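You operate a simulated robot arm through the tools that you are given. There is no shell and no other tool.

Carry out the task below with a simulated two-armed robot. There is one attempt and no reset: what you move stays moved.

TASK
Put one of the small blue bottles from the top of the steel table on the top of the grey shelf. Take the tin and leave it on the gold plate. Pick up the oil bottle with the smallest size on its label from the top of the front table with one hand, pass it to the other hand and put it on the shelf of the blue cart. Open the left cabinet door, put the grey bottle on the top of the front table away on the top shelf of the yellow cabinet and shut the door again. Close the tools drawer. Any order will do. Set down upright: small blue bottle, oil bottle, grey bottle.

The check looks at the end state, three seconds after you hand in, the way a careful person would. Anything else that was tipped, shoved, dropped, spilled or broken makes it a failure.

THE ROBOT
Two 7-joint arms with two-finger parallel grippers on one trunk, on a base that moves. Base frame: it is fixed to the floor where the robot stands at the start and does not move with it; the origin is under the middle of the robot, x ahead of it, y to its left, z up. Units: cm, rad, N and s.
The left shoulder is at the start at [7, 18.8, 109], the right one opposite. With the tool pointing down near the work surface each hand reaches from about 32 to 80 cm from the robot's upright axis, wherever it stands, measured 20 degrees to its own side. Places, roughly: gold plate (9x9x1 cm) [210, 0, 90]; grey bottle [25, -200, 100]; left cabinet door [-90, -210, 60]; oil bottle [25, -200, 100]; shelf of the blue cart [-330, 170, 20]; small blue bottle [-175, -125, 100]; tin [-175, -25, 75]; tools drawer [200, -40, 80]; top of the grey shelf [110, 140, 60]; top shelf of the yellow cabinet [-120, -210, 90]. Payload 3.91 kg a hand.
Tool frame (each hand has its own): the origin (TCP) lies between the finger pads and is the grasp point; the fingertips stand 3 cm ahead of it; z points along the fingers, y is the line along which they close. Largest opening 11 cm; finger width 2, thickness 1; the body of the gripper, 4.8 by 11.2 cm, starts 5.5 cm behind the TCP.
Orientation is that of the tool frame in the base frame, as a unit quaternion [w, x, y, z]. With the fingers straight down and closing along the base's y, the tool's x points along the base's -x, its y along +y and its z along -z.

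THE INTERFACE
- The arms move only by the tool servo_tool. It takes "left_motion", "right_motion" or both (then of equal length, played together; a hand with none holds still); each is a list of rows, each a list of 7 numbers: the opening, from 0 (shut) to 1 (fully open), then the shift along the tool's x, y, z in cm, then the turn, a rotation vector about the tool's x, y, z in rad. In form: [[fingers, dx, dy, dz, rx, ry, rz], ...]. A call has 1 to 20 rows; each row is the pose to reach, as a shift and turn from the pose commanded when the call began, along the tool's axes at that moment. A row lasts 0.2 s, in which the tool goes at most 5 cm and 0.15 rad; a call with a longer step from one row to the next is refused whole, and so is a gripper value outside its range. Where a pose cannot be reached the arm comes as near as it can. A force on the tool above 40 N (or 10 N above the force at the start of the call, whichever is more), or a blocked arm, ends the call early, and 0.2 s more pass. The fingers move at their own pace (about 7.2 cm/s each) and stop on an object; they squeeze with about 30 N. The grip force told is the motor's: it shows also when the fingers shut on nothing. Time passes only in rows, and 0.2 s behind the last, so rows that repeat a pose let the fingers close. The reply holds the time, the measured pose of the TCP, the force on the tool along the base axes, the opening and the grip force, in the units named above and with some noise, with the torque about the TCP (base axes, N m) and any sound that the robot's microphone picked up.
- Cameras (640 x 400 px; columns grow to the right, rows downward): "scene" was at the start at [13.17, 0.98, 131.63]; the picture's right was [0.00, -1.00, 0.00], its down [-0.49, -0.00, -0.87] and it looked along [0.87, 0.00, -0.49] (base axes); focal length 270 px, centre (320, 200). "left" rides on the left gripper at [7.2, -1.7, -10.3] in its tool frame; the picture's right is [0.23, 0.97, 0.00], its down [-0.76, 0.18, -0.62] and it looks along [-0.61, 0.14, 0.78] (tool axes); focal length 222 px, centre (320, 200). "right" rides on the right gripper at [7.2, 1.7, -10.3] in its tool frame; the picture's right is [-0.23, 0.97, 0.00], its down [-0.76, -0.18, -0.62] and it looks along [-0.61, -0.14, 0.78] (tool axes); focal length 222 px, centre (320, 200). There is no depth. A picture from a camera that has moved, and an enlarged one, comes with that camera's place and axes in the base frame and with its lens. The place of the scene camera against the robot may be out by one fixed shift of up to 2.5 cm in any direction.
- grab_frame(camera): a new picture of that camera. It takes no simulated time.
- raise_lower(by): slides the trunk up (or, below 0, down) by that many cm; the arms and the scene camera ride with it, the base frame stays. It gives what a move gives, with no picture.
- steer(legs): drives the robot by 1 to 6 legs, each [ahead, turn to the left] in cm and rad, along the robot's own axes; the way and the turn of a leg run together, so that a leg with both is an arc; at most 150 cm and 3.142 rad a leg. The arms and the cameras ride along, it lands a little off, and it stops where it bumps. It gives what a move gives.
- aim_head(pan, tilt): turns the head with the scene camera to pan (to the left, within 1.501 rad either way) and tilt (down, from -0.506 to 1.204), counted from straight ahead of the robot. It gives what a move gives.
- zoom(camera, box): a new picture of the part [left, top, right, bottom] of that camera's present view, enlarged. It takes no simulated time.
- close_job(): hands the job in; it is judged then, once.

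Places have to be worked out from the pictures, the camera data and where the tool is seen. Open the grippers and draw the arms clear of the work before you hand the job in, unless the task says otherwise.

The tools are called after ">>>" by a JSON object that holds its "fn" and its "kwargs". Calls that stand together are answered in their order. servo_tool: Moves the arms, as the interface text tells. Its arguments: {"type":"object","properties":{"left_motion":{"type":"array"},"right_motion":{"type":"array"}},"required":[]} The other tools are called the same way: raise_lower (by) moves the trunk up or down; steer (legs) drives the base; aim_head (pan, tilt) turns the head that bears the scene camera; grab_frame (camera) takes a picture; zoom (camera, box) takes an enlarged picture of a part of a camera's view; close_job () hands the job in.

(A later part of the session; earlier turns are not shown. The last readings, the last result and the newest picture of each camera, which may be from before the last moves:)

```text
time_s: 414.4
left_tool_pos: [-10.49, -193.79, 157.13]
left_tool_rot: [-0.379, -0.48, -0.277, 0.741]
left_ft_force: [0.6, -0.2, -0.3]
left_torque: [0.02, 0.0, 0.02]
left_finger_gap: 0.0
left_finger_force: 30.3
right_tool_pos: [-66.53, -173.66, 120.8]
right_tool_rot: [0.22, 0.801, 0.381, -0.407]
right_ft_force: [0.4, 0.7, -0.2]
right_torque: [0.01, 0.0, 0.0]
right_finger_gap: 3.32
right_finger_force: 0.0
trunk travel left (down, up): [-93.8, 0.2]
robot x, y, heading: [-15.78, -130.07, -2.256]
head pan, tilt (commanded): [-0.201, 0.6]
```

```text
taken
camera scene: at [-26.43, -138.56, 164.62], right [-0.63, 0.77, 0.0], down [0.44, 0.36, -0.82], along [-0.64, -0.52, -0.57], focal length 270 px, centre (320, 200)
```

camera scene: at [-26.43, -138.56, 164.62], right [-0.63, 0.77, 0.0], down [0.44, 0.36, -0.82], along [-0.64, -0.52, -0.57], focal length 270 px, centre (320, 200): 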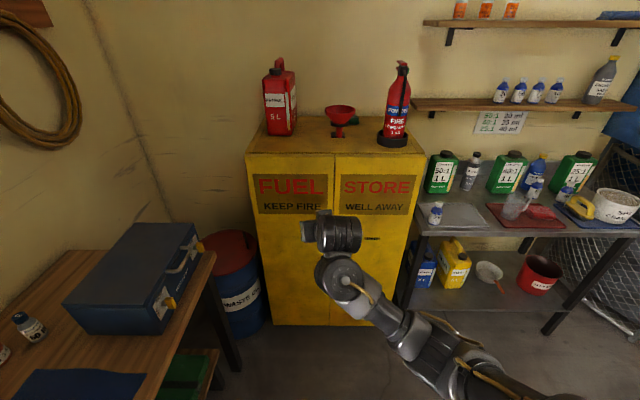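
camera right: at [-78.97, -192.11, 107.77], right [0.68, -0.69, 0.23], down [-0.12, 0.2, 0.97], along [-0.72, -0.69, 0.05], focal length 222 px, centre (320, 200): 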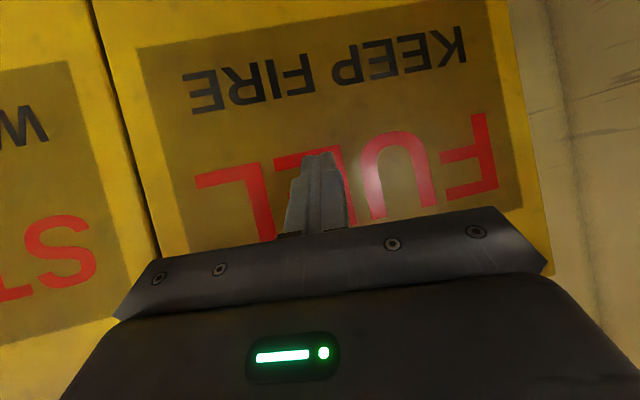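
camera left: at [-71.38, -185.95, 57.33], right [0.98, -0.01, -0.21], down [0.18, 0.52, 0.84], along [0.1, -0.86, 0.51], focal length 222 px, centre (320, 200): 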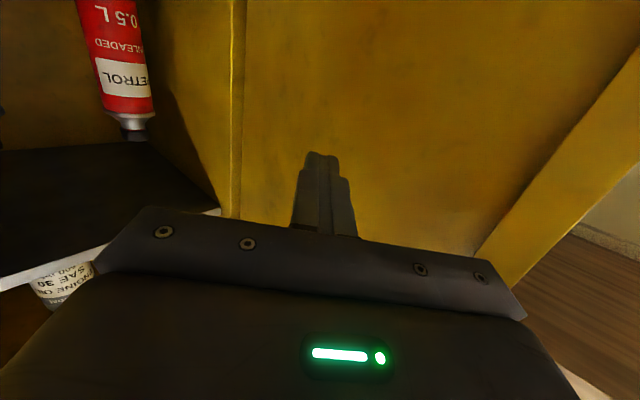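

Cabinet shut. Now I swing round: turn left to face along +n, reverse, then turn right to face the table at the 60 ml bottle.

>>> {"fn": "steer", "kwargs": {"legs": [[0, 2.914], [-38, 0], [0, -1.571]]}}

>>> {"fn": "aim_head", "kwargs": {"pan": -0.15, "tilt": 0.55}}

>>> {"fn": "grab_frame", "kwargs": {"camera": "scene"}}

>>> {"fn": "grab_frame", "kwargs": {"camera": "right"}}

```text
time_s: 427.4
left_tool_pos: [15.31, -165.4, 157.19]
left_tool_rot: [0.747, 0.22, 0.509, -0.367]
left_ft_force: [0.4, 0.3, 0.1]
left_torque: [0.0, 0.0, 0.0]
left_finger_gap: 0.0
left_finger_force: 29.8
right_tool_pos: [-19.7, -213.34, 120.76]
right_tool_rot: [0.42, 0.414, 0.784, -0.195]
right_ft_force: [0.1, -0.1, -0.3]
right_torque: [-0.03, 0.02, 0.01]
right_finger_gap: 3.29
right_finger_force: 0.0
trunk travel left (down, up): [-93.8, 0.2]
robot x, y, heading: [-47.49, -152.07, -0.97]
head pan, tilt (commanded): [-0.201, 0.6]
```

```text
time_s: 428.0
left_tool_pos: [15.33, -165.43, 157.18]
left_tool_rot: [0.747, 0.219, 0.51, -0.366]
left_ft_force: [-0.6, -0.6, 0.2]
left_torque: [-0.02, -0.01, -0.01]
left_finger_gap: 0.02
left_finger_force: 30.0
right_tool_pos: [-19.79, -213.5, 120.89]
right_tool_rot: [0.42, 0.414, 0.784, -0.194]
right_ft_force: [-0.5, 0.4, -1.2]
right_torque: [0.02, -0.01, 0.0]
right_finger_gap: 3.3
right_finger_force: 0.1
trunk travel left (down, up): [-93.8, 0.2]
robot x, y, heading: [-47.03, -152.21, -0.971]
head pan, tilt (commanded): [-0.15, 0.55]
```

```text
taken
camera scene: at [-41.32, -163.42, 165.07], right [-0.9, -0.44, 0.0], down [-0.23, 0.47, -0.85], along [0.37, -0.77, -0.52], focal length 270 px, centre (320, 200)
```

scene: 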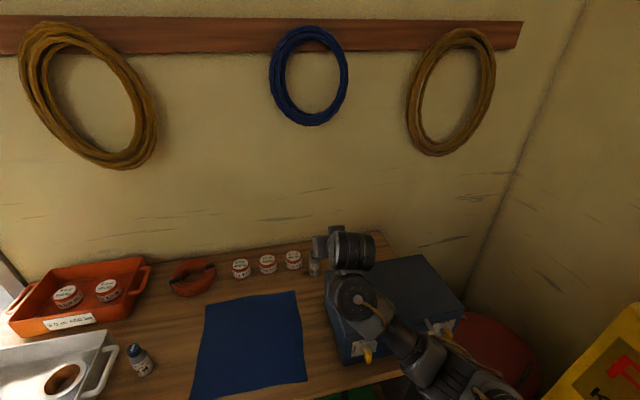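

```text
taken
camera right: at [-25.69, -202.32, 120.8], right [0.86, 0.46, 0.23], down [-0.22, -0.07, 0.97], along [0.46, -0.89, 0.04], focal length 222 px, centre (320, 200)
```

right: 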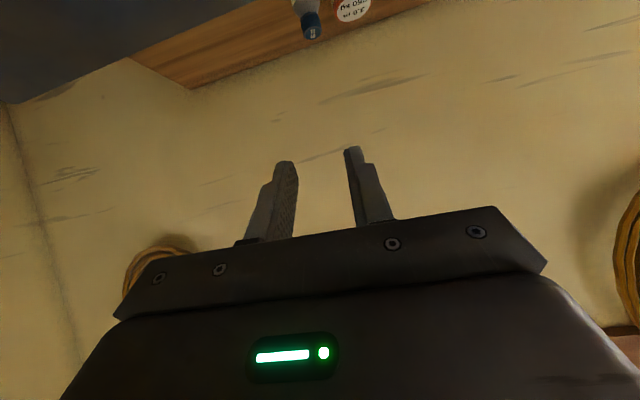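

The right hand camera puts the 60 ml bottle at about (-6.4, -229.9), directly ahead. To clear the blue case I use a steeper hand: I tilt it further down and move to a pre-grasp above and in front of the bottle.

>>> {"fn": "servo_tool", "kwargs": {"right_motion": [[0.5, 0.9, 0.1, 3.8, 0, 0.08, 0], [0.6, 1.8, 0.15, 7.6, 0, 0.16, 0], [0.7, 2.7, 0.2, 11.5, 0, 0.24, 0], [0.75, 3.6, 0.3, 15.3, 0, 0.32, 0], [0.75, 4.5, 0.35, 19.1, 0, 0.36, 0]]}}

>>> {"fn": "grab_frame", "kwargs": {"camera": "right"}}

>>> {"fn": "zoom", "kwargs": {"camera": "scene", "box": [220, 200, 460, 370]}}

```text
time_s: 429.2
left_tool_pos: [15.47, -165.56, 157.1]
left_tool_rot: [0.747, 0.218, 0.51, -0.365]
left_ft_force: [0.2, -0.7, -0.1]
left_torque: [-0.02, -0.02, 0.0]
left_finger_gap: 0.0
left_finger_force: 29.8
right_tool_pos: [-11.26, -223.47, 106.13]
right_tool_rot: [0.272, 0.442, 0.847, -0.116]
right_ft_force: [1.2, 0.4, -0.4]
right_torque: [0.0, 0.02, 0.02]
right_finger_gap: 8.27
right_finger_force: 0.1
trunk travel left (down, up): [-93.8, 0.2]
robot x, y, heading: [-47.03, -152.54, -0.97]
head pan, tilt (commanded): [-0.15, 0.55]
```

```text
taken
camera right: at [-16.91, -213.09, 110.6], right [0.9, 0.41, 0.17], down [-0.02, -0.35, 0.94], along [0.44, -0.84, -0.31], focal length 222 px, centre (320, 200)
```

right: 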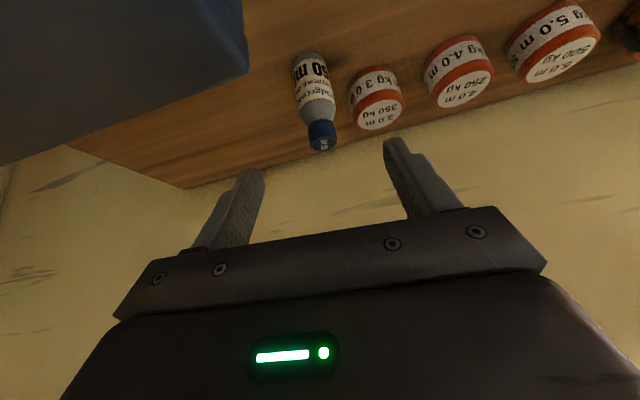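

```text
2.35 times, centred on (340, 285) of scene
camera zoom: at [-41.15, -163.55, 165.05], right [-0.9, -0.44, 0.0], down [-0.23, 0.47, -0.85], along [0.37, -0.77, -0.52], focal length 634 px, centre (273, 0)
```

zoom: 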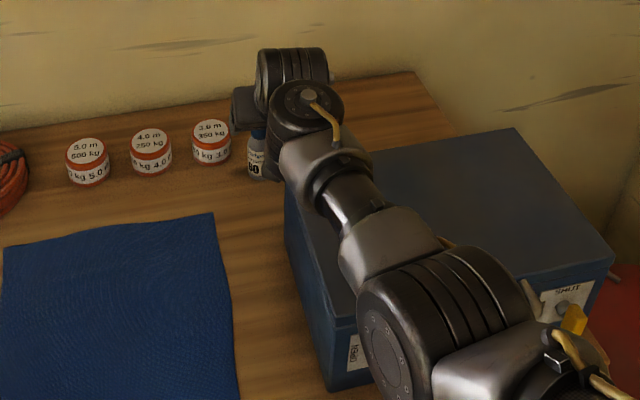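

Solving from this view: bottle at about (-7.7, -228.4), base z≈88.7, cap top ≈99.7. I advance 6 cm along the approach and re-check.

>>> {"fn": "servo_tool", "kwargs": {"right_motion": [[0.75, 0.3, -0.1, 2, 0, 0, 0], [0.75, 0.6, -0.2, 4, 0, 0, 0], [0.75, 0.8, -0.3, 6, 0, 0, 0]]}}

>>> {"fn": "grab_frame", "kwargs": {"camera": "right"}}

```text
time_s: 430.0
left_tool_pos: [15.31, -165.27, 157.17]
left_tool_rot: [0.747, 0.219, 0.51, -0.366]
left_ft_force: [-0.1, -0.2, -0.1]
left_torque: [0.0, 0.02, 0.0]
left_finger_gap: 0.0
left_finger_force: 30.1
right_tool_pos: [-10.58, -224.27, 101.44]
right_tool_rot: [0.273, 0.443, 0.846, -0.118]
right_ft_force: [-0.5, -0.1, -0.6]
right_torque: [0.0, 0.02, 0.0]
right_finger_gap: 8.27
right_finger_force: 0.0
right hand out of reach, approached as far as the arm can: row 3
trunk travel left (down, up): [-93.8, 0.2]
robot x, y, heading: [-47.4, -151.82, -0.97]
head pan, tilt (commanded): [-0.15, 0.55]
```

```text
taken
camera right: at [-16.24, -213.86, 105.81], right [0.9, 0.41, 0.17], down [-0.02, -0.35, 0.94], along [0.44, -0.84, -0.31], focal length 222 px, centre (320, 200)
```

right: 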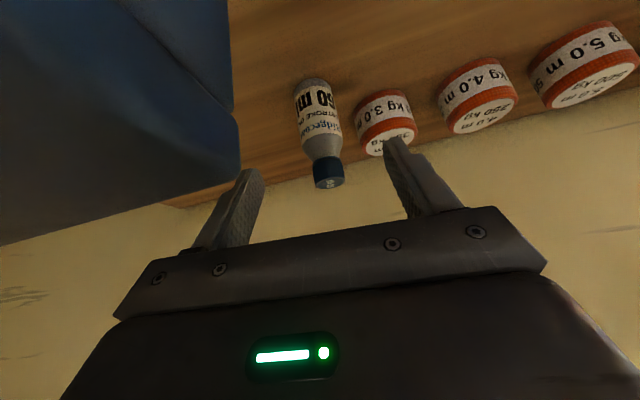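

The arm is at full reach, so I drive the base 5 cm forward, narrow the opening (a jar is close by) and then lower vertically.

>>> {"fn": "steer", "kwargs": {"legs": [[5, 0]]}}

>>> {"fn": "servo_tool", "kwargs": {"right_motion": [[0.6, 0.3, 0.2, 0.4, 0, 0, 0], [0.6, 1.1, 0.2, 1.6, 0, 0, 0], [0.6, 1.7, 0.2, 2.5, 0, 0, 0]]}}

>>> {"fn": "grab_frame", "kwargs": {"camera": "right"}}

>>> {"fn": "zoom", "kwargs": {"camera": "scene", "box": [240, 200, 400, 310]}}

```text
time_s: 430.9
left_tool_pos: [17.35, -168.44, 157.52]
left_tool_rot: [0.749, 0.216, 0.507, -0.368]
left_ft_force: [-0.9, 1.6, 0.2]
left_torque: [0.1, 0.04, 0.03]
left_finger_gap: 0.0
left_finger_force: 30.2
right_tool_pos: [-7.99, -227.66, 102.01]
right_tool_rot: [0.276, 0.442, 0.845, -0.12]
right_ft_force: [0.2, 1.5, 0.8]
right_torque: [-0.01, -0.01, -0.03]
right_finger_gap: 8.24
right_finger_force: 0.1
trunk travel left (down, up): [-93.8, 0.2]
robot x, y, heading: [-44.64, -156.49, -0.963]
head pan, tilt (commanded): [-0.15, 0.55]
```

```text
time_s: 431.8
left_tool_pos: [17.66, -169.05, 157.33]
left_tool_rot: [0.749, 0.217, 0.507, -0.368]
left_ft_force: [0.2, 0.7, 0.0]
left_torque: [0.0, 0.0, -0.02]
left_finger_gap: 0.0
left_finger_force: 29.2
right_tool_pos: [-8.08, -227.12, 99.34]
right_tool_rot: [0.275, 0.442, 0.845, -0.119]
right_ft_force: [-0.3, -0.7, 0.7]
right_torque: [0.05, -0.01, 0.01]
right_finger_gap: 6.61
right_finger_force: 0.1
right hand out of reach, approached as far as the arm can: row 2, 3
trunk travel left (down, up): [-93.8, 0.2]
robot x, y, heading: [-44.25, -156.28, -0.967]
head pan, tilt (commanded): [-0.15, 0.55]
```

```text
taken
camera right: at [-13.83, -216.77, 103.76], right [0.9, 0.41, 0.17], down [-0.02, -0.35, 0.94], along [0.45, -0.84, -0.3], focal length 222 px, centre (320, 200)
```

right: 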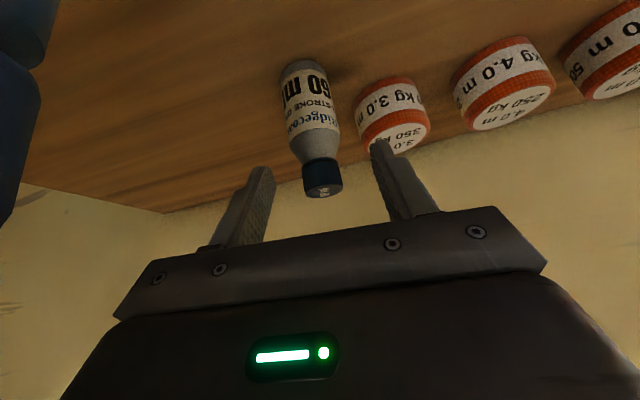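

```text
3.64 times, centred on (320, 255) of scene
camera zoom: at [-38.75, -167.25, 165.11], right [-0.9, -0.44, 0.0], down [-0.23, 0.47, -0.85], along [0.37, -0.77, -0.52], focal length 980 px, centre (320, 0)
```

zoom: 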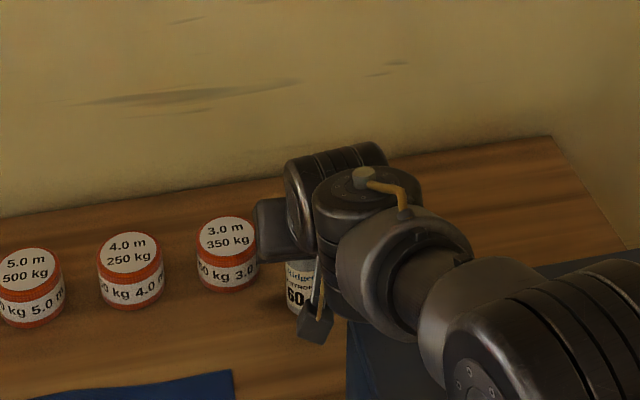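

Bottle solved at (-6.8, -229.1), z 87.7–98.7, centred between the fingers. I lower with the trunk 3.5 cm and drive 1 cm forward.

>>> {"fn": "raise_lower", "kwargs": {"by": -3.5}}

>>> {"fn": "steer", "kwargs": {"legs": [[1.0, 0]]}}

>>> {"fn": "grab_frame", "kwargs": {"camera": "right"}}

```text
time_s: 432.5
left_tool_pos: [18.01, -169.31, 153.79]
left_tool_rot: [0.747, 0.218, 0.509, -0.367]
left_ft_force: [0.4, -0.3, -0.5]
left_torque: [0.0, -0.01, -0.01]
left_finger_gap: 0.0
left_finger_force: 30.4
right_tool_pos: [-8.03, -227.4, 95.65]
right_tool_rot: [0.274, 0.442, 0.846, -0.117]
right_ft_force: [0.4, -0.9, 0.3]
right_torque: [-0.03, 0.01, -0.01]
right_finger_gap: 6.62
right_finger_force: 0.0
trunk travel left (down, up): [-90.2, 3.7]
robot x, y, heading: [-44.43, -156.17, -0.969]
head pan, tilt (commanded): [-0.15, 0.55]
```

```text
time_s: 433.3
left_tool_pos: [18.25, -169.86, 153.88]
left_tool_rot: [0.749, 0.216, 0.508, -0.367]
left_ft_force: [-0.7, 0.1, -0.3]
left_torque: [0.02, 0.01, 0.0]
left_finger_gap: 0.0
left_finger_force: 30.4
right_tool_pos: [-7.66, -227.97, 95.94]
right_tool_rot: [0.275, 0.442, 0.846, -0.119]
right_ft_force: [-0.7, 0.6, 0.1]
right_torque: [0.03, -0.01, -0.02]
right_finger_gap: 6.59
right_finger_force: 0.1
trunk travel left (down, up): [-90.2, 3.7]
robot x, y, heading: [-43.67, -157.09, -0.97]
head pan, tilt (commanded): [-0.15, 0.55]
```

```text
taken
camera right: at [-13.27, -217.59, 100.32], right [0.9, 0.41, 0.17], down [-0.02, -0.35, 0.94], along [0.45, -0.84, -0.3], focal length 222 px, centre (320, 200)
```

right: 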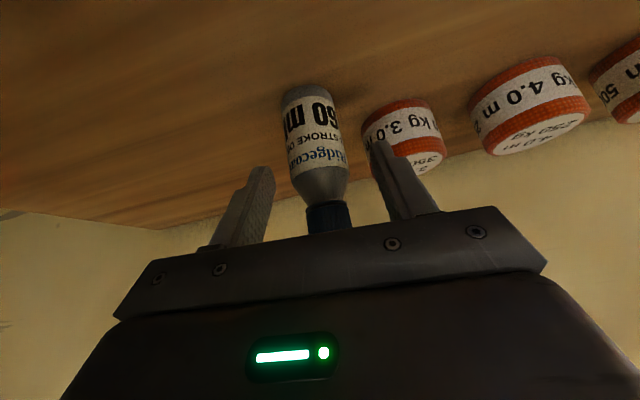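

A little lower gives a better hold on the body: trunk down 1.2 cm, then close.

>>> {"fn": "raise_lower", "kwargs": {"by": -1.2}}

>>> {"fn": "servo_tool", "kwargs": {"right_motion": [[0.5, 0, 0, 0, 0, 0, 0], [0.35, 0, 0, 0, 0, 0, 0], [0.2, 0, 0, 0, 0, 0, 0], [0.2, 0, 0, 0, 0, 0, 0], [0.2, 0, 0, 0, 0, 0, 0]]}}

>>> {"fn": "grab_frame", "kwargs": {"camera": "right"}}

```text
time_s: 433.9
left_tool_pos: [18.43, -170.08, 152.63]
left_tool_rot: [0.748, 0.217, 0.508, -0.367]
left_ft_force: [-0.3, 1.1, 0.7]
left_torque: [0.04, 0.01, -0.02]
left_finger_gap: 0.0
left_finger_force: 30.2
right_tool_pos: [-7.49, -228.1, 94.69]
right_tool_rot: [0.274, 0.441, 0.846, -0.118]
right_ft_force: [0.2, 0.1, 0.0]
right_torque: [0.03, 0.02, 0.0]
right_finger_gap: 6.6
right_finger_force: 0.1
trunk travel left (down, up): [-89.0, 4.9]
robot x, y, heading: [-43.5, -157.11, -0.969]
head pan, tilt (commanded): [-0.15, 0.55]
```

```text
time_s: 435.1
left_tool_pos: [18.45, -170.11, 152.54]
left_tool_rot: [0.748, 0.218, 0.508, -0.368]
left_ft_force: [0.2, -0.5, -0.6]
left_torque: [0.03, -0.02, -0.02]
left_finger_gap: 0.0
left_finger_force: 29.7
right_tool_pos: [-7.38, -227.99, 94.39]
right_tool_rot: [0.273, 0.442, 0.846, -0.117]
right_ft_force: [-0.9, -0.9, 0.4]
right_torque: [0.01, 0.02, -0.01]
right_finger_gap: 3.88
right_finger_force: 29.4
trunk travel left (down, up): [-89.0, 4.9]
robot x, y, heading: [-43.94, -156.97, -0.966]
head pan, tilt (commanded): [-0.15, 0.55]
```

```text
taken
camera right: at [-13.13, -217.78, 98.93], right [0.9, 0.41, 0.17], down [-0.02, -0.35, 0.94], along [0.44, -0.84, -0.31], focal length 222 px, centre (320, 200)
```

right: 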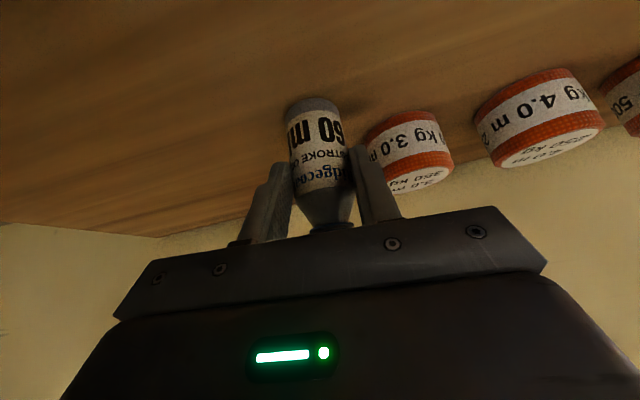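

Gripped (gap 3.9, 29 N). I lift with the trunk and check.

>>> {"fn": "raise_lower", "kwargs": {"by": 4.5}}

>>> {"fn": "grab_frame", "kwargs": {"camera": "right"}}

>>> {"fn": "servo_tool", "kwargs": {"right_motion": [[0.2, -2, 0, -3, 0, 0, 0], [0.2, -4, 0, -6, 0, 0, 0], [0.2, -6, 0, -9, 0, 0, 0], [0.2, -8, 0, -12, 0, 0, 0], [0.2, -8, 0, -15, 0, 0, 0]]}}

>>> {"fn": "grab_frame", "kwargs": {"camera": "right"}}

```text
time_s: 436.0
left_tool_pos: [18.49, -170.16, 157.0]
left_tool_rot: [0.748, 0.217, 0.509, -0.367]
left_ft_force: [-0.2, -0.2, 0.0]
left_torque: [-0.03, 0.0, 0.02]
left_finger_gap: 0.01
left_finger_force: 30.4
right_tool_pos: [-7.38, -228.24, 98.95]
right_tool_rot: [0.274, 0.442, 0.846, -0.117]
right_ft_force: [-0.1, 0.6, -0.6]
right_torque: [0.04, 0.02, 0.0]
right_finger_gap: 3.86
right_finger_force: 29.8
trunk travel left (down, up): [-93.6, 0.4]
robot x, y, heading: [-43.86, -157.31, -0.966]
head pan, tilt (commanded): [-0.15, 0.55]
```

```text
taken
camera right: at [-13.09, -217.8, 103.39], right [0.9, 0.41, 0.17], down [-0.02, -0.35, 0.94], along [0.44, -0.84, -0.31], focal length 222 px, centre (320, 200)
```

right: 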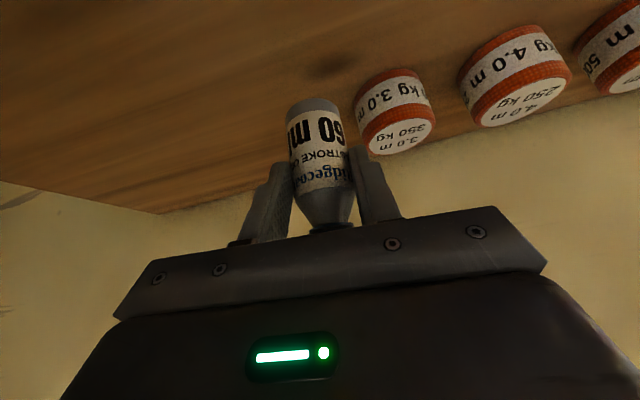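

```text
time_s: 437.2
left_tool_pos: [18.39, -169.99, 157.04]
left_tool_rot: [0.748, 0.218, 0.508, -0.368]
left_ft_force: [-0.7, -0.5, -0.2]
left_torque: [-0.02, 0.0, 0.01]
left_finger_gap: 0.0
left_finger_force: 30.2
right_tool_pos: [-9.38, -227.11, 115.97]
right_tool_rot: [0.274, 0.441, 0.847, -0.117]
right_ft_force: [-0.5, 0.9, -1.0]
right_torque: [0.0, 0.02, 0.02]
right_finger_gap: 3.84
right_finger_force: 30.5
trunk travel left (down, up): [-93.6, 0.4]
robot x, y, heading: [-43.43, -157.09, -0.971]
head pan, tilt (commanded): [-0.15, 0.55]
```

```text
taken
camera right: at [-15.03, -216.71, 120.33], right [0.9, 0.41, 0.17], down [-0.02, -0.35, 0.94], along [0.44, -0.84, -0.31], focal length 222 px, centre (320, 200)
```

right: 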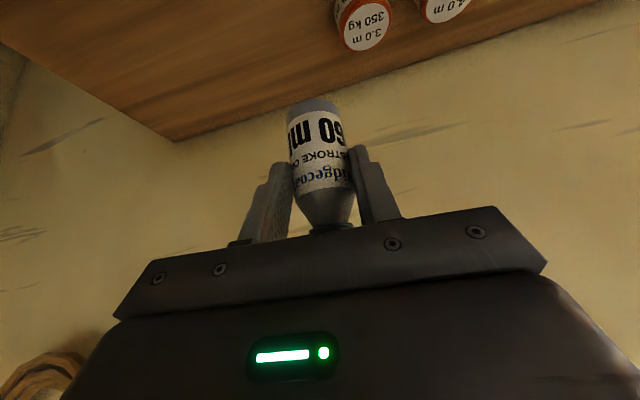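

Held firmly. I back away from the table 38 cm into open floor.

>>> {"fn": "steer", "kwargs": {"legs": [[-38, 0]]}}

>>> {"fn": "aim_head", "kwargs": {"pan": 0.1, "tilt": 0.5}}

>>> {"fn": "grab_frame", "kwargs": {"camera": "scene"}}

```text
time_s: 439.6
left_tool_pos: [-2.89, -139.08, 156.98]
left_tool_rot: [0.747, 0.218, 0.51, -0.367]
left_ft_force: [0.5, 0.0, -0.7]
left_torque: [-0.02, -0.02, -0.05]
left_finger_gap: 0.0
left_finger_force: 30.1
right_tool_pos: [-30.67, -196.21, 115.67]
right_tool_rot: [0.273, 0.443, 0.846, -0.118]
right_ft_force: [0.1, 0.0, -0.9]
right_torque: [0.01, 0.02, 0.07]
right_finger_gap: 3.85
right_finger_force: 30.3
trunk travel left (down, up): [-93.6, 0.4]
robot x, y, heading: [-65.29, -126.07, -0.976]
head pan, tilt (commanded): [-0.15, 0.55]
```

```text
time_s: 440.3
left_tool_pos: [-3.16, -138.83, 157.02]
left_tool_rot: [0.748, 0.217, 0.509, -0.367]
left_ft_force: [-0.8, 0.6, 0.5]
left_torque: [-0.02, 0.0, 0.03]
left_finger_gap: 0.01
left_finger_force: 30.0
right_tool_pos: [-30.86, -195.83, 115.84]
right_tool_rot: [0.274, 0.443, 0.845, -0.118]
right_ft_force: [0.2, 0.2, -1.3]
right_torque: [-0.02, 0.0, 0.02]
right_finger_gap: 3.84
right_finger_force: 30.1
trunk travel left (down, up): [-93.6, 0.4]
robot x, y, heading: [-65.03, -125.87, -0.975]
head pan, tilt (commanded): [0.099, 0.499]
```

```text
taken
camera scene: at [-57.53, -135.85, 165.34], right [-0.77, -0.64, 0.0], down [-0.31, 0.37, -0.88], along [0.56, -0.67, -0.48], focal length 270 px, centre (320, 200)
```

scene: 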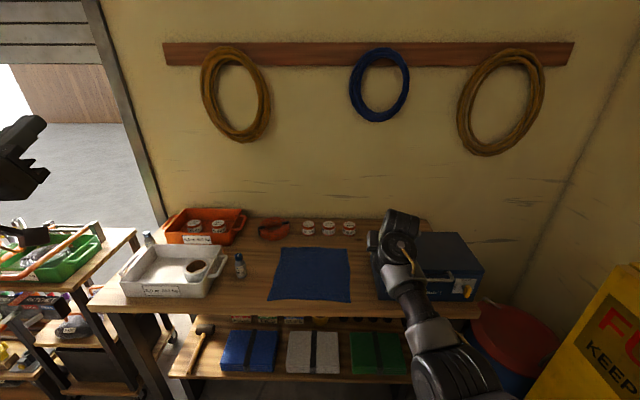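

Table undisturbed. Now the handover: I first bring the left hand down beside the front workspace and pitch it downward.

>>> {"fn": "servo_tool", "kwargs": {"left_motion": [[0.2, 3.7, 0, -0.3, 0, 0.13, 0], [0.4, 7.4, 0, -0.6, 0, 0.26, 0], [0.5, 11.1, 0, -0.9, 0, 0.39, 0], [0.5, 14.8, 0, -1.2, 0, 0.52, 0], [0.5, 18.5, 0, -1.6, 0, 0.65, 0], [0.5, 22.2, 0, -1.9, 0, 0.78, 0], [0.5, 26, 0, -2.2, 0, 0.9, 0]]}}

>>> {"fn": "aim_head", "kwargs": {"pan": 0.5, "tilt": 0.6}}

>>> {"fn": "grab_frame", "kwargs": {"camera": "scene"}}

```text
time_s: 441.9
left_tool_pos: [1.24, -146.27, 131.9]
left_tool_rot: [0.451, 0.357, 0.784, -0.236]
left_ft_force: [0.3, -0.7, -0.5]
left_torque: [0.02, -0.01, 0.02]
left_finger_gap: 5.51
left_finger_force: 0.0
right_tool_pos: [-30.82, -196.11, 115.63]
right_tool_rot: [0.272, 0.443, 0.846, -0.117]
right_ft_force: [-0.4, -0.5, -1.4]
right_torque: [0.02, 0.0, -0.03]
right_finger_gap: 3.85
right_finger_force: 30.2
trunk travel left (down, up): [-93.6, 0.4]
robot x, y, heading: [-65.2, -125.67, -0.97]
head pan, tilt (commanded): [0.099, 0.499]
```

```text
time_s: 442.8
left_tool_pos: [1.12, -145.91, 132.03]
left_tool_rot: [0.453, 0.356, 0.782, -0.238]
left_ft_force: [0.3, 0.3, -0.5]
left_torque: [-0.02, -0.01, -0.05]
left_finger_gap: 5.49
left_finger_force: 0.0
right_tool_pos: [-30.85, -195.85, 115.95]
right_tool_rot: [0.273, 0.443, 0.846, -0.118]
right_ft_force: [0.6, -0.4, -0.5]
right_torque: [0.0, 0.04, -0.02]
right_finger_gap: 3.88
right_finger_force: 30.0
trunk travel left (down, up): [-93.6, 0.4]
robot x, y, heading: [-64.96, -125.91, -0.975]
head pan, tilt (commanded): [0.499, 0.6]
```

```text
taken
camera scene: at [-55.48, -132.92, 164.43], right [-0.46, -0.89, 0.0], down [-0.5, 0.26, -0.83], along [0.73, -0.38, -0.56], focal length 270 px, centre (320, 200)
```

scene: 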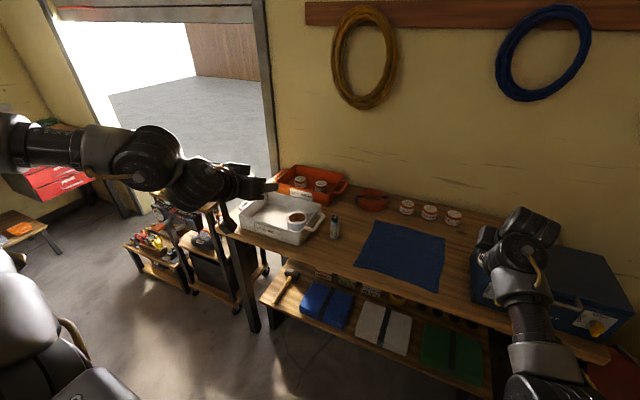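

Both arms now have good elbow-out postures. I bring the bottle (right hand) a bit nearer and to the middle.

>>> {"fn": "servo_tool", "kwargs": {"right_motion": [[0.2, 2, 1.6, -1.4, 0, 0, 0], [0.2, 4, 3.2, -2.7, 0, 0, 0], [0.2, 6, 4.8, -4.1, 0, 0, 0], [0.2, 8, 6.4, -5.4, 0, 0, 0], [0.2, 9.9, 8, -6.8, 0, 0, 0]]}}

>>> {"fn": "aim_head", "kwargs": {"pan": 0.1, "tilt": 0.75}}

>>> {"fn": "grab_frame", "kwargs": {"camera": "scene"}}

```text
time_s: 444.0
left_tool_pos: [1.04, -145.95, 132.09]
left_tool_rot: [0.452, 0.357, 0.782, -0.238]
left_ft_force: [0.4, 0.5, -0.2]
left_torque: [0.0, 0.02, 0.0]
left_finger_gap: 5.52
left_finger_force: 0.0
right_tool_pos: [-31.32, -181.42, 116.16]
right_tool_rot: [0.274, 0.443, 0.845, -0.118]
right_ft_force: [0.8, 0.4, -1.2]
right_torque: [0.01, 0.02, -0.03]
right_finger_gap: 3.86
right_finger_force: 29.9
trunk travel left (down, up): [-93.6, 0.4]
robot x, y, heading: [-65.27, -126.28, -0.977]
head pan, tilt (commanded): [0.499, 0.6]
```

```text
time_s: 444.9
left_tool_pos: [1.12, -146.08, 132.09]
left_tool_rot: [0.452, 0.355, 0.783, -0.236]
left_ft_force: [-0.4, -0.2, 0.3]
left_torque: [-0.01, 0.04, 0.01]
left_finger_gap: 5.51
left_finger_force: 0.0
right_tool_pos: [-31.23, -181.63, 116.22]
right_tool_rot: [0.273, 0.443, 0.846, -0.117]
right_ft_force: [0.2, -0.2, -0.7]
right_torque: [-0.01, -0.02, -0.04]
right_finger_gap: 3.85
right_finger_force: 30.2
trunk travel left (down, up): [-93.6, 0.4]
robot x, y, heading: [-65.05, -125.96, -0.978]
head pan, tilt (commanded): [0.099, 0.75]
```

```text
taken
camera scene: at [-57.97, -135.31, 163.13], right [-0.77, -0.64, 0.0], down [-0.44, 0.52, -0.73], along [0.47, -0.56, -0.68], focal length 270 px, centre (320, 200)
```

scene: 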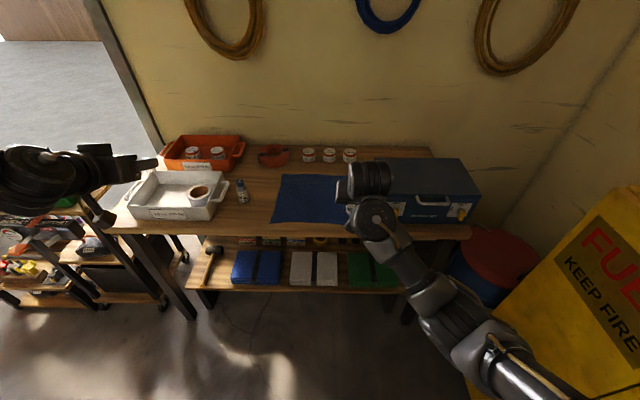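

Now I swing the left hand inward, turning it about the vertical to point right, to a spot about 12 cm left of the bottle.

>>> {"fn": "servo_tool", "kwargs": {"left_motion": [[0.6, 0.9, -3.9, 1.5, 0.12, 0.007, 0.067], [0.6, 1.8, -7.8, 3.1, 0.244, 0.013, 0.134], [0.6, 2.7, -11.7, 4.6, 0.365, 0.02, 0.2], [0.6, 3.6, -15.6, 6.2, 0.487, 0.027, 0.267], [0.6, 4.5, -19.4, 7.7, 0.609, 0.033, 0.334], [0.6, 5.4, -23.3, 9.3, 0.731, 0.04, 0.4], [0.6, 6.3, -27.2, 10.8, 0.852, 0.047, 0.467], [0.6, 7.2, -31.1, 12.4, 0.974, 0.053, 0.534], [0.6, 8.1, -35, 13.9, 1.096, 0.06, 0.601]]}}

>>> {"fn": "grab_frame", "kwargs": {"camera": "scene"}}

>>> {"fn": "grab_frame", "kwargs": {"camera": "left"}}

```text
time_s: 446.9
left_tool_pos: [-20.04, -169.17, 125.17]
left_tool_rot: [0.228, 0.748, 0.425, -0.456]
left_ft_force: [0.1, -0.5, -0.2]
left_torque: [-0.02, 0.01, 0.0]
left_finger_gap: 6.59
left_finger_force: 0.1
left hand out of reach, approached as far as the arm can: row 8, 9
right_tool_pos: [-31.27, -181.48, 116.21]
right_tool_rot: [0.274, 0.442, 0.846, -0.119]
right_ft_force: [-0.3, 0.9, -1.2]
right_torque: [0.01, 0.02, -0.01]
right_finger_gap: 3.84
right_finger_force: 30.0
trunk travel left (down, up): [-93.6, 0.4]
robot x, y, heading: [-65.69, -125.56, -0.973]
head pan, tilt (commanded): [0.099, 0.75]
```

```text
taken
camera scene: at [-57.91, -135.1, 163.14], right [-0.77, -0.64, 0.0], down [-0.44, 0.52, -0.73], along [0.47, -0.56, -0.68], focal length 270 px, centre (320, 200)
```

scene: 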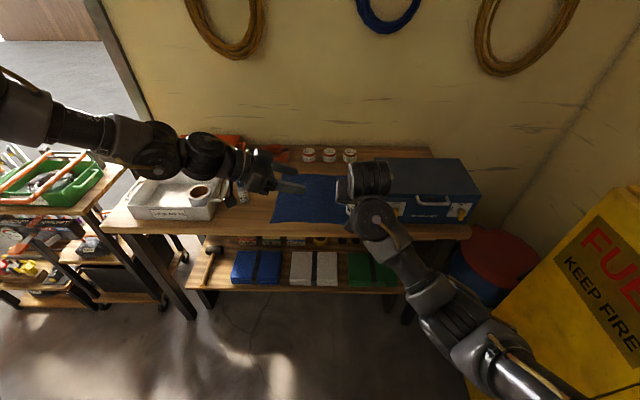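

```text
taken
camera left: at [-14.74, -157.61, 123.95], right [0.87, -0.42, -0.24], down [0.29, 0.03, 0.96], along [-0.4, -0.91, 0.15], focal length 222 px, centre (320, 200)
```

left: 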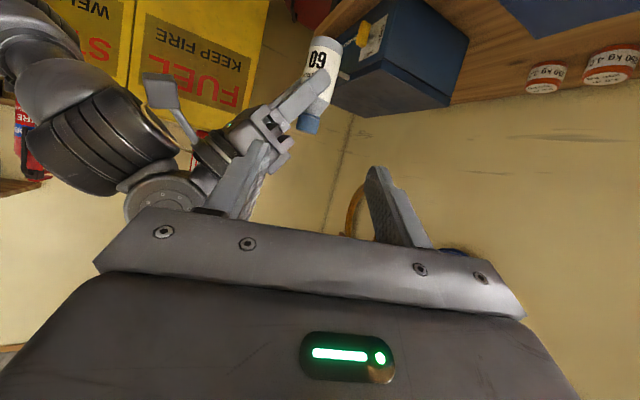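

The left camera sees the bottle in the right hand: axis at (-30.6, -183.6), z 109–120. I approach its lower body with the left hand, first 13 cm.

>>> {"fn": "servo_tool", "kwargs": {"left_motion": [[0.6, 0.6, -0.1, 3.3, 0, 0, 0], [0.6, 1.2, -0.2, 6.6, 0, 0, 0], [0.6, 1.8, -0.25, 10, 0, 0, 0], [0.6, 2.3, -0.3, 13, 0, 0, 0]]}}

>>> {"fn": "grab_frame", "kwargs": {"camera": "left"}}

>>> {"fn": "zoom", "kwargs": {"camera": "scene", "box": [230, 120, 430, 280]}}

```text
time_s: 447.9
left_tool_pos: [-22.86, -168.55, 124.94]
left_tool_rot: [0.228, 0.748, 0.425, -0.456]
left_ft_force: [-0.5, 0.3, 0.7]
left_torque: [0.01, 0.01, 0.0]
left_finger_gap: 6.61
left_finger_force: 0.0
left hand out of reach, approached as far as the arm can: row 1, 2, 3, 4
right_tool_pos: [-31.38, -181.65, 116.23]
right_tool_rot: [0.273, 0.442, 0.846, -0.118]
right_ft_force: [-1.0, -0.3, -0.7]
right_torque: [0.01, -0.01, -0.01]
right_finger_gap: 3.84
right_finger_force: 29.6
trunk travel left (down, up): [-93.6, 0.4]
robot x, y, heading: [-65.4, -125.82, -0.974]
head pan, tilt (commanded): [0.099, 0.75]
```

```text
taken
camera left: at [-17.61, -157.04, 123.78], right [0.87, -0.42, -0.24], down [0.28, 0.03, 0.96], along [-0.4, -0.91, 0.15], focal length 222 px, centre (320, 200)
```

left: 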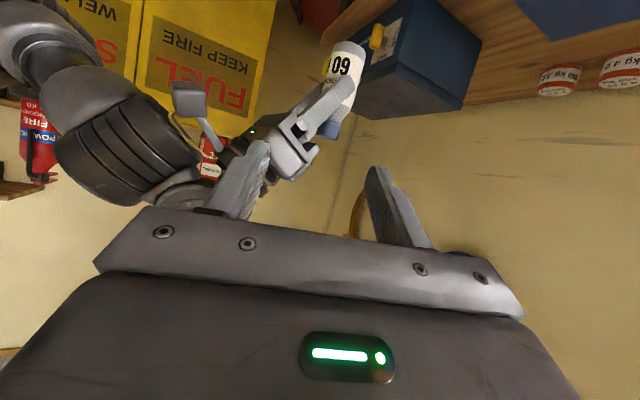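

```text
2.50 times, centred on (330, 200) of scene
camera zoom: at [-58.04, -135.32, 163.14], right [-0.77, -0.64, 0.0], down [-0.44, 0.52, -0.73], along [0.47, -0.56, -0.68], focal length 674 px, centre (295, 200)
```

zoom: 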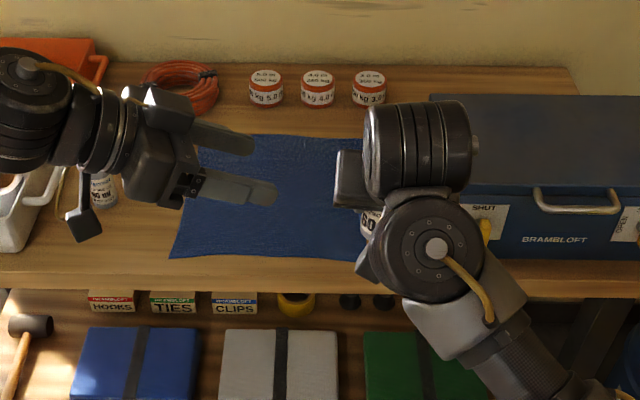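

The left wrist is at its limit pointing so far right. I reduce its yaw (turn back 0.5 rad) and turn the right hand 0.6 rad to the left, so the two hands approach from opposite rear sides.

>>> {"fn": "servo_tool", "kwargs": {"left_motion": [[0.6, 0, 0, 0, -0.088, -0.005, -0.048], [0.6, 0, 0, 0, -0.175, -0.01, -0.096], [0.6, 0, 0, 0, -0.263, -0.014, -0.144], [0.6, 0, 0, 0, -0.35, -0.019, -0.192], [0.6, 0, 0, 0, -0.438, -0.024, -0.24]], "right_motion": [[0.2, 0, 0, 0, -0.068, 0.005, -0.099], [0.2, 0, 0, 0, -0.135, 0.01, -0.198], [0.2, 0, 0, 0, -0.203, 0.016, -0.298], [0.2, 0, 0, 0, -0.27, 0.021, -0.397], [0.2, 0, 0, 0, -0.338, 0.026, -0.496]]}}

>>> {"fn": "grab_frame", "kwargs": {"camera": "left"}}

>>> {"fn": "grab_frame", "kwargs": {"camera": "scene"}}

```text
time_s: 449.3
left_tool_pos: [-22.45, -168.43, 125.51]
left_tool_rot: [0.335, 0.618, 0.598, -0.385]
left_ft_force: [0.5, -1.0, 0.4]
left_torque: [-0.01, 0.01, 0.03]
left_finger_gap: 6.59
left_finger_force: 0.0
right_tool_pos: [-34.1, -184.44, 114.95]
right_tool_rot: [0.273, 0.183, 0.942, -0.059]
right_ft_force: [-0.3, 1.5, -1.1]
right_torque: [0.01, 0.01, 0.04]
right_finger_gap: 3.85
right_finger_force: 30.1
trunk travel left (down, up): [-93.6, 0.4]
robot x, y, heading: [-65.26, -125.79, -0.977]
head pan, tilt (commanded): [0.099, 0.75]
stopped in row 5 (right hand): the arm was blocked; the commanded pose is now the measured one
```

```text
taken
camera left: at [-23.31, -155.77, 124.22], right [0.97, 0.05, -0.25], down [0.23, 0.17, 0.96], along [0.09, -0.98, 0.15], focal length 222 px, centre (320, 200)
```

left: 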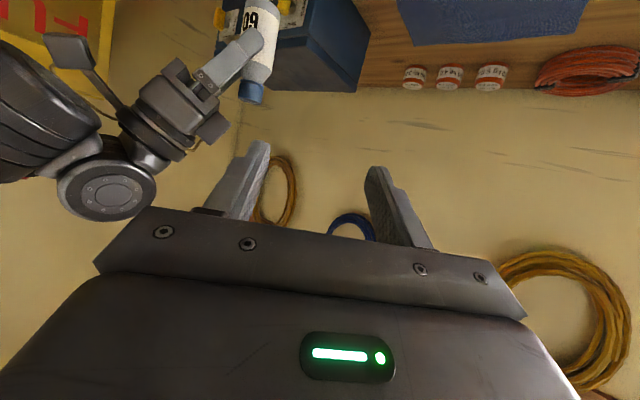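

```text
taken
camera scene: at [-57.94, -135.28, 163.13], right [-0.77, -0.64, 0.0], down [-0.44, 0.52, -0.73], along [0.47, -0.56, -0.68], focal length 270 px, centre (320, 200)
```

scene: 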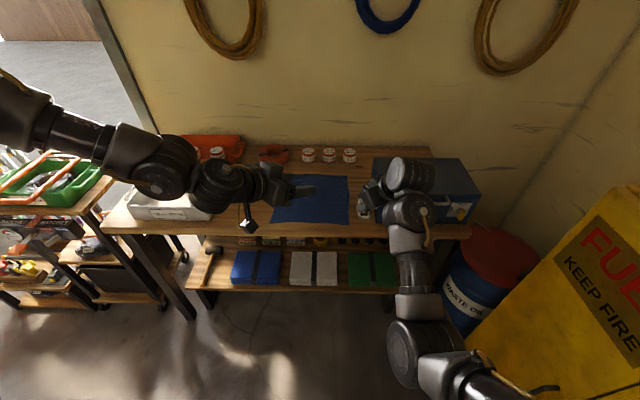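

Now the hands are set at complementary angles. I shift the left hand 8 cm right and advance part-way toward the bottle's lower body.

>>> {"fn": "servo_tool", "kwargs": {"left_motion": [[0.6, 0.5, -2, 2, 0, 0, 0], [0.6, 1, -4, 4, 0, 0, 0], [0.6, 1.5, -6, 6, 0, 0, 0], [0.6, 2.2, -8.1, 8, 0, 0, 0], [0.6, 2.8, -8.1, 10.5, 0, 0, 0]]}}

>>> {"fn": "grab_frame", "kwargs": {"camera": "left"}}

```text
time_s: 450.5
left_tool_pos: [-25.01, -167.35, 126.41]
left_tool_rot: [0.334, 0.619, 0.596, -0.387]
left_ft_force: [-0.6, 0.4, -0.3]
left_torque: [0.02, 0.01, 0.02]
left_finger_gap: 6.6
left_finger_force: 0.1
left hand out of reach, approached as far as the arm can: row 1, 2, 3, 4, 5
right_tool_pos: [-34.16, -184.25, 114.8]
right_tool_rot: [0.274, 0.184, 0.942, -0.059]
right_ft_force: [-0.4, -0.8, -1.7]
right_torque: [0.03, 0.03, 0.0]
right_finger_gap: 3.83
right_finger_force: 30.4
trunk travel left (down, up): [-93.6, 0.4]
robot x, y, heading: [-65.15, -125.68, -0.972]
head pan, tilt (commanded): [0.099, 0.75]
```

```text
taken
camera left: at [-25.96, -154.54, 125.1], right [0.97, 0.05, -0.24], down [0.23, 0.17, 0.96], along [0.09, -0.98, 0.15], focal length 222 px, centre (320, 200)
```

left: 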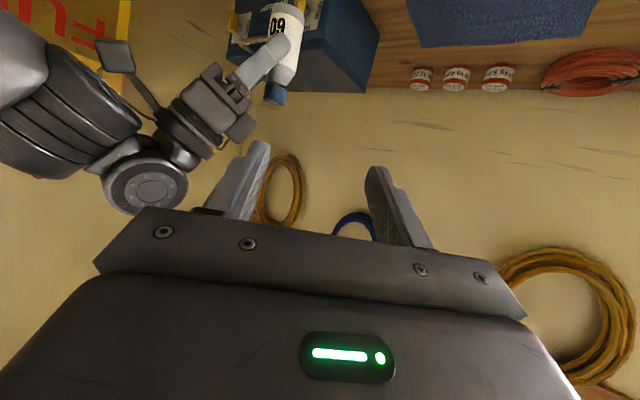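

Both arms have an inner lateral limit at this distance; further out they can meet in the middle. I extend the bottle hand forward 18 cm and slightly left.

>>> {"fn": "servo_tool", "kwargs": {"right_motion": [[0.2, -2.5, -1, 1.6, 0, 0, 0], [0.2, -5, -1.9, 3.2, 0, 0, 0], [0.2, -7.5, -2.9, 4.8, 0, 0, 0], [0.2, -10, -3.9, 6.4, 0, 0, 0], [0.2, -12.5, -4.8, 8, 0, 0, 0], [0.2, -14.9, -5.8, 9.6, 0, 0, 0]]}}

>>> {"fn": "servo_tool", "kwargs": {"left_motion": [[0.6, -1.6, 2.4, 2.7, 0, 0, 0], [0.6, -3.2, 4.9, 5.4, 0, 0, 0], [0.6, -4.8, 7.3, 8.2, 0, 0, 0], [0.6, -6.5, 9.8, 10.9, 0, 0, 0], [0.6, -8.1, 12.2, 13.6, 0, 0, 0]]}}

>>> {"fn": "grab_frame", "kwargs": {"camera": "scene"}}

>>> {"fn": "grab_frame", "kwargs": {"camera": "left"}}

```text
time_s: 451.9
left_tool_pos: [-25.14, -167.15, 126.3]
left_tool_rot: [0.334, 0.619, 0.597, -0.386]
left_ft_force: [-0.1, 0.3, -1.0]
left_torque: [-0.03, 0.01, 0.0]
left_finger_gap: 6.58
left_finger_force: 0.0
right_tool_pos: [-21.72, -194.42, 115.21]
right_tool_rot: [0.275, 0.184, 0.942, -0.059]
right_ft_force: [-0.1, -0.6, -1.9]
right_torque: [0.01, 0.04, 0.0]
right_finger_gap: 3.85
right_finger_force: 29.7
right hand out of reach, approached as far as the arm can: row 6
trunk travel left (down, up): [-93.6, 0.4]
robot x, y, heading: [-65.45, -126.14, -0.976]
head pan, tilt (commanded): [0.099, 0.75]
```

```text
time_s: 453.1
left_tool_pos: [-12.33, -176.0, 130.71]
left_tool_rot: [0.335, 0.618, 0.598, -0.386]
left_ft_force: [-0.6, 0.4, -0.2]
left_torque: [0.0, -0.01, -0.04]
left_finger_gap: 6.6
left_finger_force: 0.1
left hand out of reach, approached as far as the arm can: row 1, 2, 3, 4, 5
right_tool_pos: [-21.64, -194.35, 114.97]
right_tool_rot: [0.274, 0.183, 0.943, -0.057]
right_ft_force: [0.7, 0.4, -1.4]
right_torque: [0.03, 0.06, -0.04]
right_finger_gap: 3.86
right_finger_force: 30.1
trunk travel left (down, up): [-93.6, 0.4]
robot x, y, heading: [-65.06, -125.93, -0.971]
head pan, tilt (commanded): [0.099, 0.75]
```

```text
taken
camera scene: at [-57.92, -135.35, 163.13], right [-0.77, -0.64, 0.0], down [-0.44, 0.52, -0.73], along [0.47, -0.56, -0.68], focal length 270 px, centre (320, 200)
```

scene: 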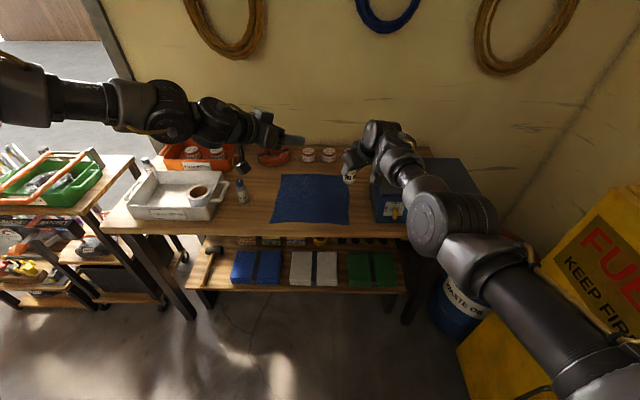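

```text
taken
camera left: at [-13.3, -163.35, 129.45], right [0.97, 0.05, -0.25], down [0.23, 0.17, 0.96], along [0.09, -0.98, 0.15], focal length 222 px, centre (320, 200)
```

left: 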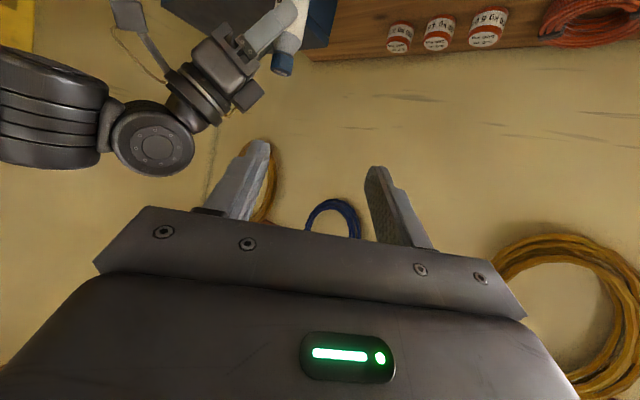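

The left arm drifts upward at its limit, so I'll meet it higher: I raise the bottle hand 16 cm, and test a rightward move of the left hand.

>>> {"fn": "servo_tool", "kwargs": {"right_motion": [[0.2, -1.7, 0, -2.7, 0, 0, 0], [0.2, -3.4, 0, -5.4, 0, 0, 0], [0.2, -5.1, 0, -8.1, 0, 0, 0], [0.2, -6.9, 0, -10.8, 0, 0, 0], [0.2, -8.6, 0, -13.5, 0, 0, 0]], "left_motion": [[0.6, -0.3, -0.8, 0.6, 0, 0, 0], [0.6, -0.5, -1.6, 1.1, 0, 0, 0], [0.6, -0.8, -2.4, 1.7, 0, 0, 0], [0.6, -1.0, -3.2, 2.2, 0, 0, 0], [0.6, -1.3, -4, 2.8, 0, 0, 0]]}}

>>> {"fn": "grab_frame", "kwargs": {"camera": "left"}}

```text
time_s: 454.3
left_tool_pos: [-15.87, -175.64, 131.89]
left_tool_rot: [0.335, 0.618, 0.598, -0.386]
left_ft_force: [-0.4, -0.7, 0.6]
left_torque: [0.0, 0.0, 0.01]
left_finger_gap: 6.6
left_finger_force: 0.1
left hand out of reach, approached as far as the arm can: row 1, 2, 3, 4, 5
right_tool_pos: [-21.73, -193.92, 131.18]
right_tool_rot: [0.274, 0.184, 0.942, -0.058]
right_ft_force: [0.6, 0.7, -1.1]
right_torque: [0.03, 0.04, 0.0]
right_finger_gap: 3.83
right_finger_force: 29.8
trunk travel left (down, up): [-93.6, 0.4]
robot x, y, heading: [-64.79, -125.75, -0.972]
head pan, tilt (commanded): [0.099, 0.75]
```

```text
taken
camera left: at [-16.89, -162.98, 130.63], right [0.97, 0.05, -0.25], down [0.23, 0.17, 0.96], along [0.09, -0.98, 0.15], focal length 222 px, centre (320, 200)
```

left: 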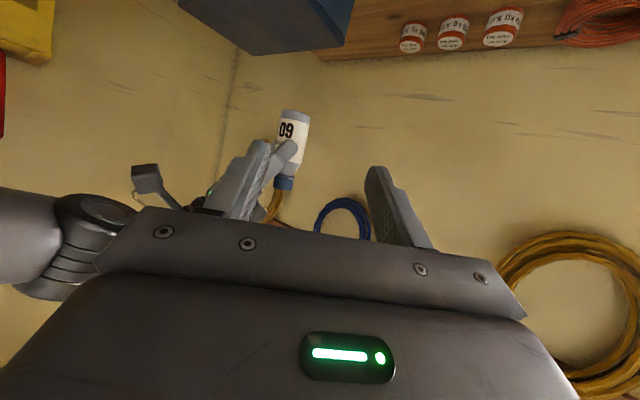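

The left hand sees the bottle about 19 cm ahead. I bring the bottle hand toward it (left and back) in steps.

>>> {"fn": "servo_tool", "kwargs": {"right_motion": [[0.2, -0.1, 2.4, -0.9, 0, 0, 0], [0.2, -0.2, 4.7, -1.7, 0, 0, 0], [0.2, -0.3, 7, -2.6, 0, 0, 0], [0.2, -0.4, 9.4, -3.5, 0, 0, 0]]}}

>>> {"fn": "grab_frame", "kwargs": {"camera": "left"}}

```text
time_s: 455.3
left_tool_pos: [-15.88, -175.68, 131.79]
left_tool_rot: [0.335, 0.618, 0.597, -0.386]
left_ft_force: [-0.1, 0.3, -0.8]
left_torque: [0.01, -0.01, 0.0]
left_finger_gap: 6.6
left_finger_force: 0.0
right_tool_pos: [-19.37, -184.79, 134.19]
right_tool_rot: [0.273, 0.183, 0.943, -0.058]
right_ft_force: [-0.3, -0.7, -0.7]
right_torque: [-0.02, 0.0, -0.02]
right_finger_gap: 3.85
right_finger_force: 30.4
trunk travel left (down, up): [-93.6, 0.4]
robot x, y, heading: [-65.33, -126.07, -0.97]
head pan, tilt (commanded): [0.099, 0.75]
```

```text
taken
camera left: at [-16.79, -162.96, 130.6], right [0.97, 0.05, -0.25], down [0.23, 0.17, 0.96], along [0.09, -0.98, 0.15], focal length 222 px, centre (320, 200)
```

left: 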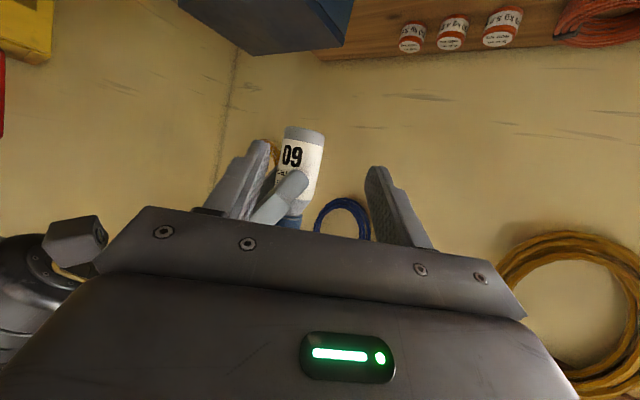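

It follows well. Another two thirds of the remaining distance, then I check again.

>>> {"fn": "servo_tool", "kwargs": {"right_motion": [[0.2, 0, 1.7, -0.55, 0, 0, 0], [0.2, 0, 3.4, -1.1, 0, 0, 0], [0.2, 0, 5.1, -1.65, 0, 0, 0], [0.2, 0, 6.8, -2.2, 0, 0, 0]]}}

>>> {"fn": "grab_frame", "kwargs": {"camera": "left"}}

>>> {"fn": "grab_frame", "kwargs": {"camera": "right"}}

>>> {"fn": "grab_frame", "kwargs": {"camera": "scene"}}

```text
time_s: 456.3
left_tool_pos: [-16.02, -175.76, 131.81]
left_tool_rot: [0.335, 0.618, 0.597, -0.386]
left_ft_force: [-0.9, 0.4, -0.6]
left_torque: [-0.01, -0.02, 0.0]
left_finger_gap: 6.6
left_finger_force: 0.1
right_tool_pos: [-18.19, -178.13, 135.9]
right_tool_rot: [0.275, 0.183, 0.942, -0.056]
right_ft_force: [0.0, 0.0, -0.7]
right_torque: [-0.02, 0.0, 0.03]
right_finger_gap: 3.85
right_finger_force: 29.9
trunk travel left (down, up): [-93.6, 0.4]
robot x, y, heading: [-65.03, -125.66, -0.971]
head pan, tilt (commanded): [0.099, 0.75]
```

```text
taken
camera left: at [-16.83, -163.0, 130.6], right [0.97, 0.05, -0.25], down [0.23, 0.17, 0.96], along [0.09, -0.98, 0.15], focal length 222 px, centre (320, 200)
```

left: 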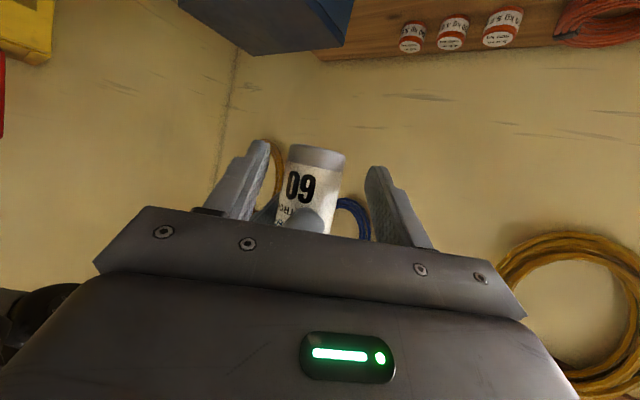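

```text
taken
camera right: at [-28.26, -172.22, 140.75], right [0.54, 0.83, 0.11], down [0.22, -0.27, 0.94], along [0.81, -0.48, -0.33], focal length 222 px, centre (320, 200)
```

right: 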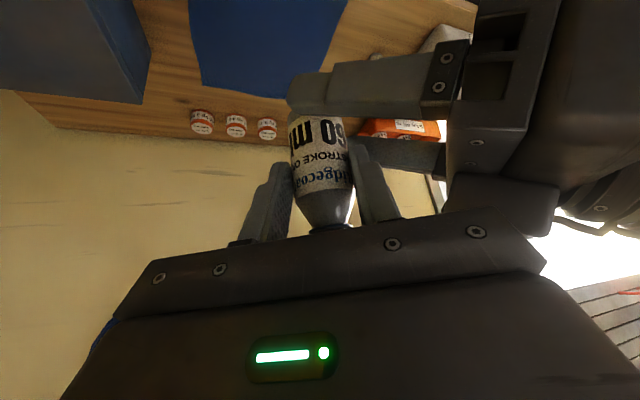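

```text
taken
camera scene: at [-57.99, -135.26, 163.14], right [-0.77, -0.64, 0.0], down [-0.44, 0.52, -0.73], along [0.47, -0.56, -0.68], focal length 270 px, centre (320, 200)
```

scene: 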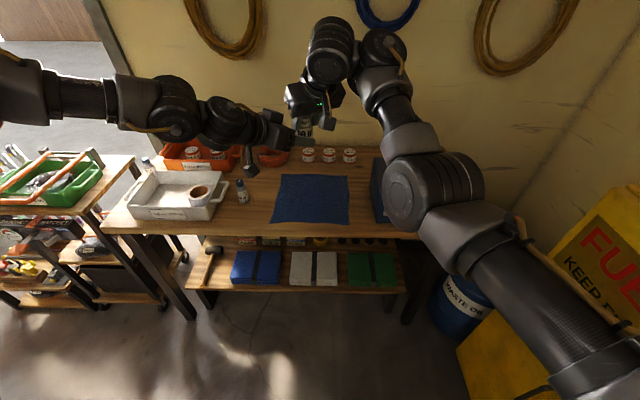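

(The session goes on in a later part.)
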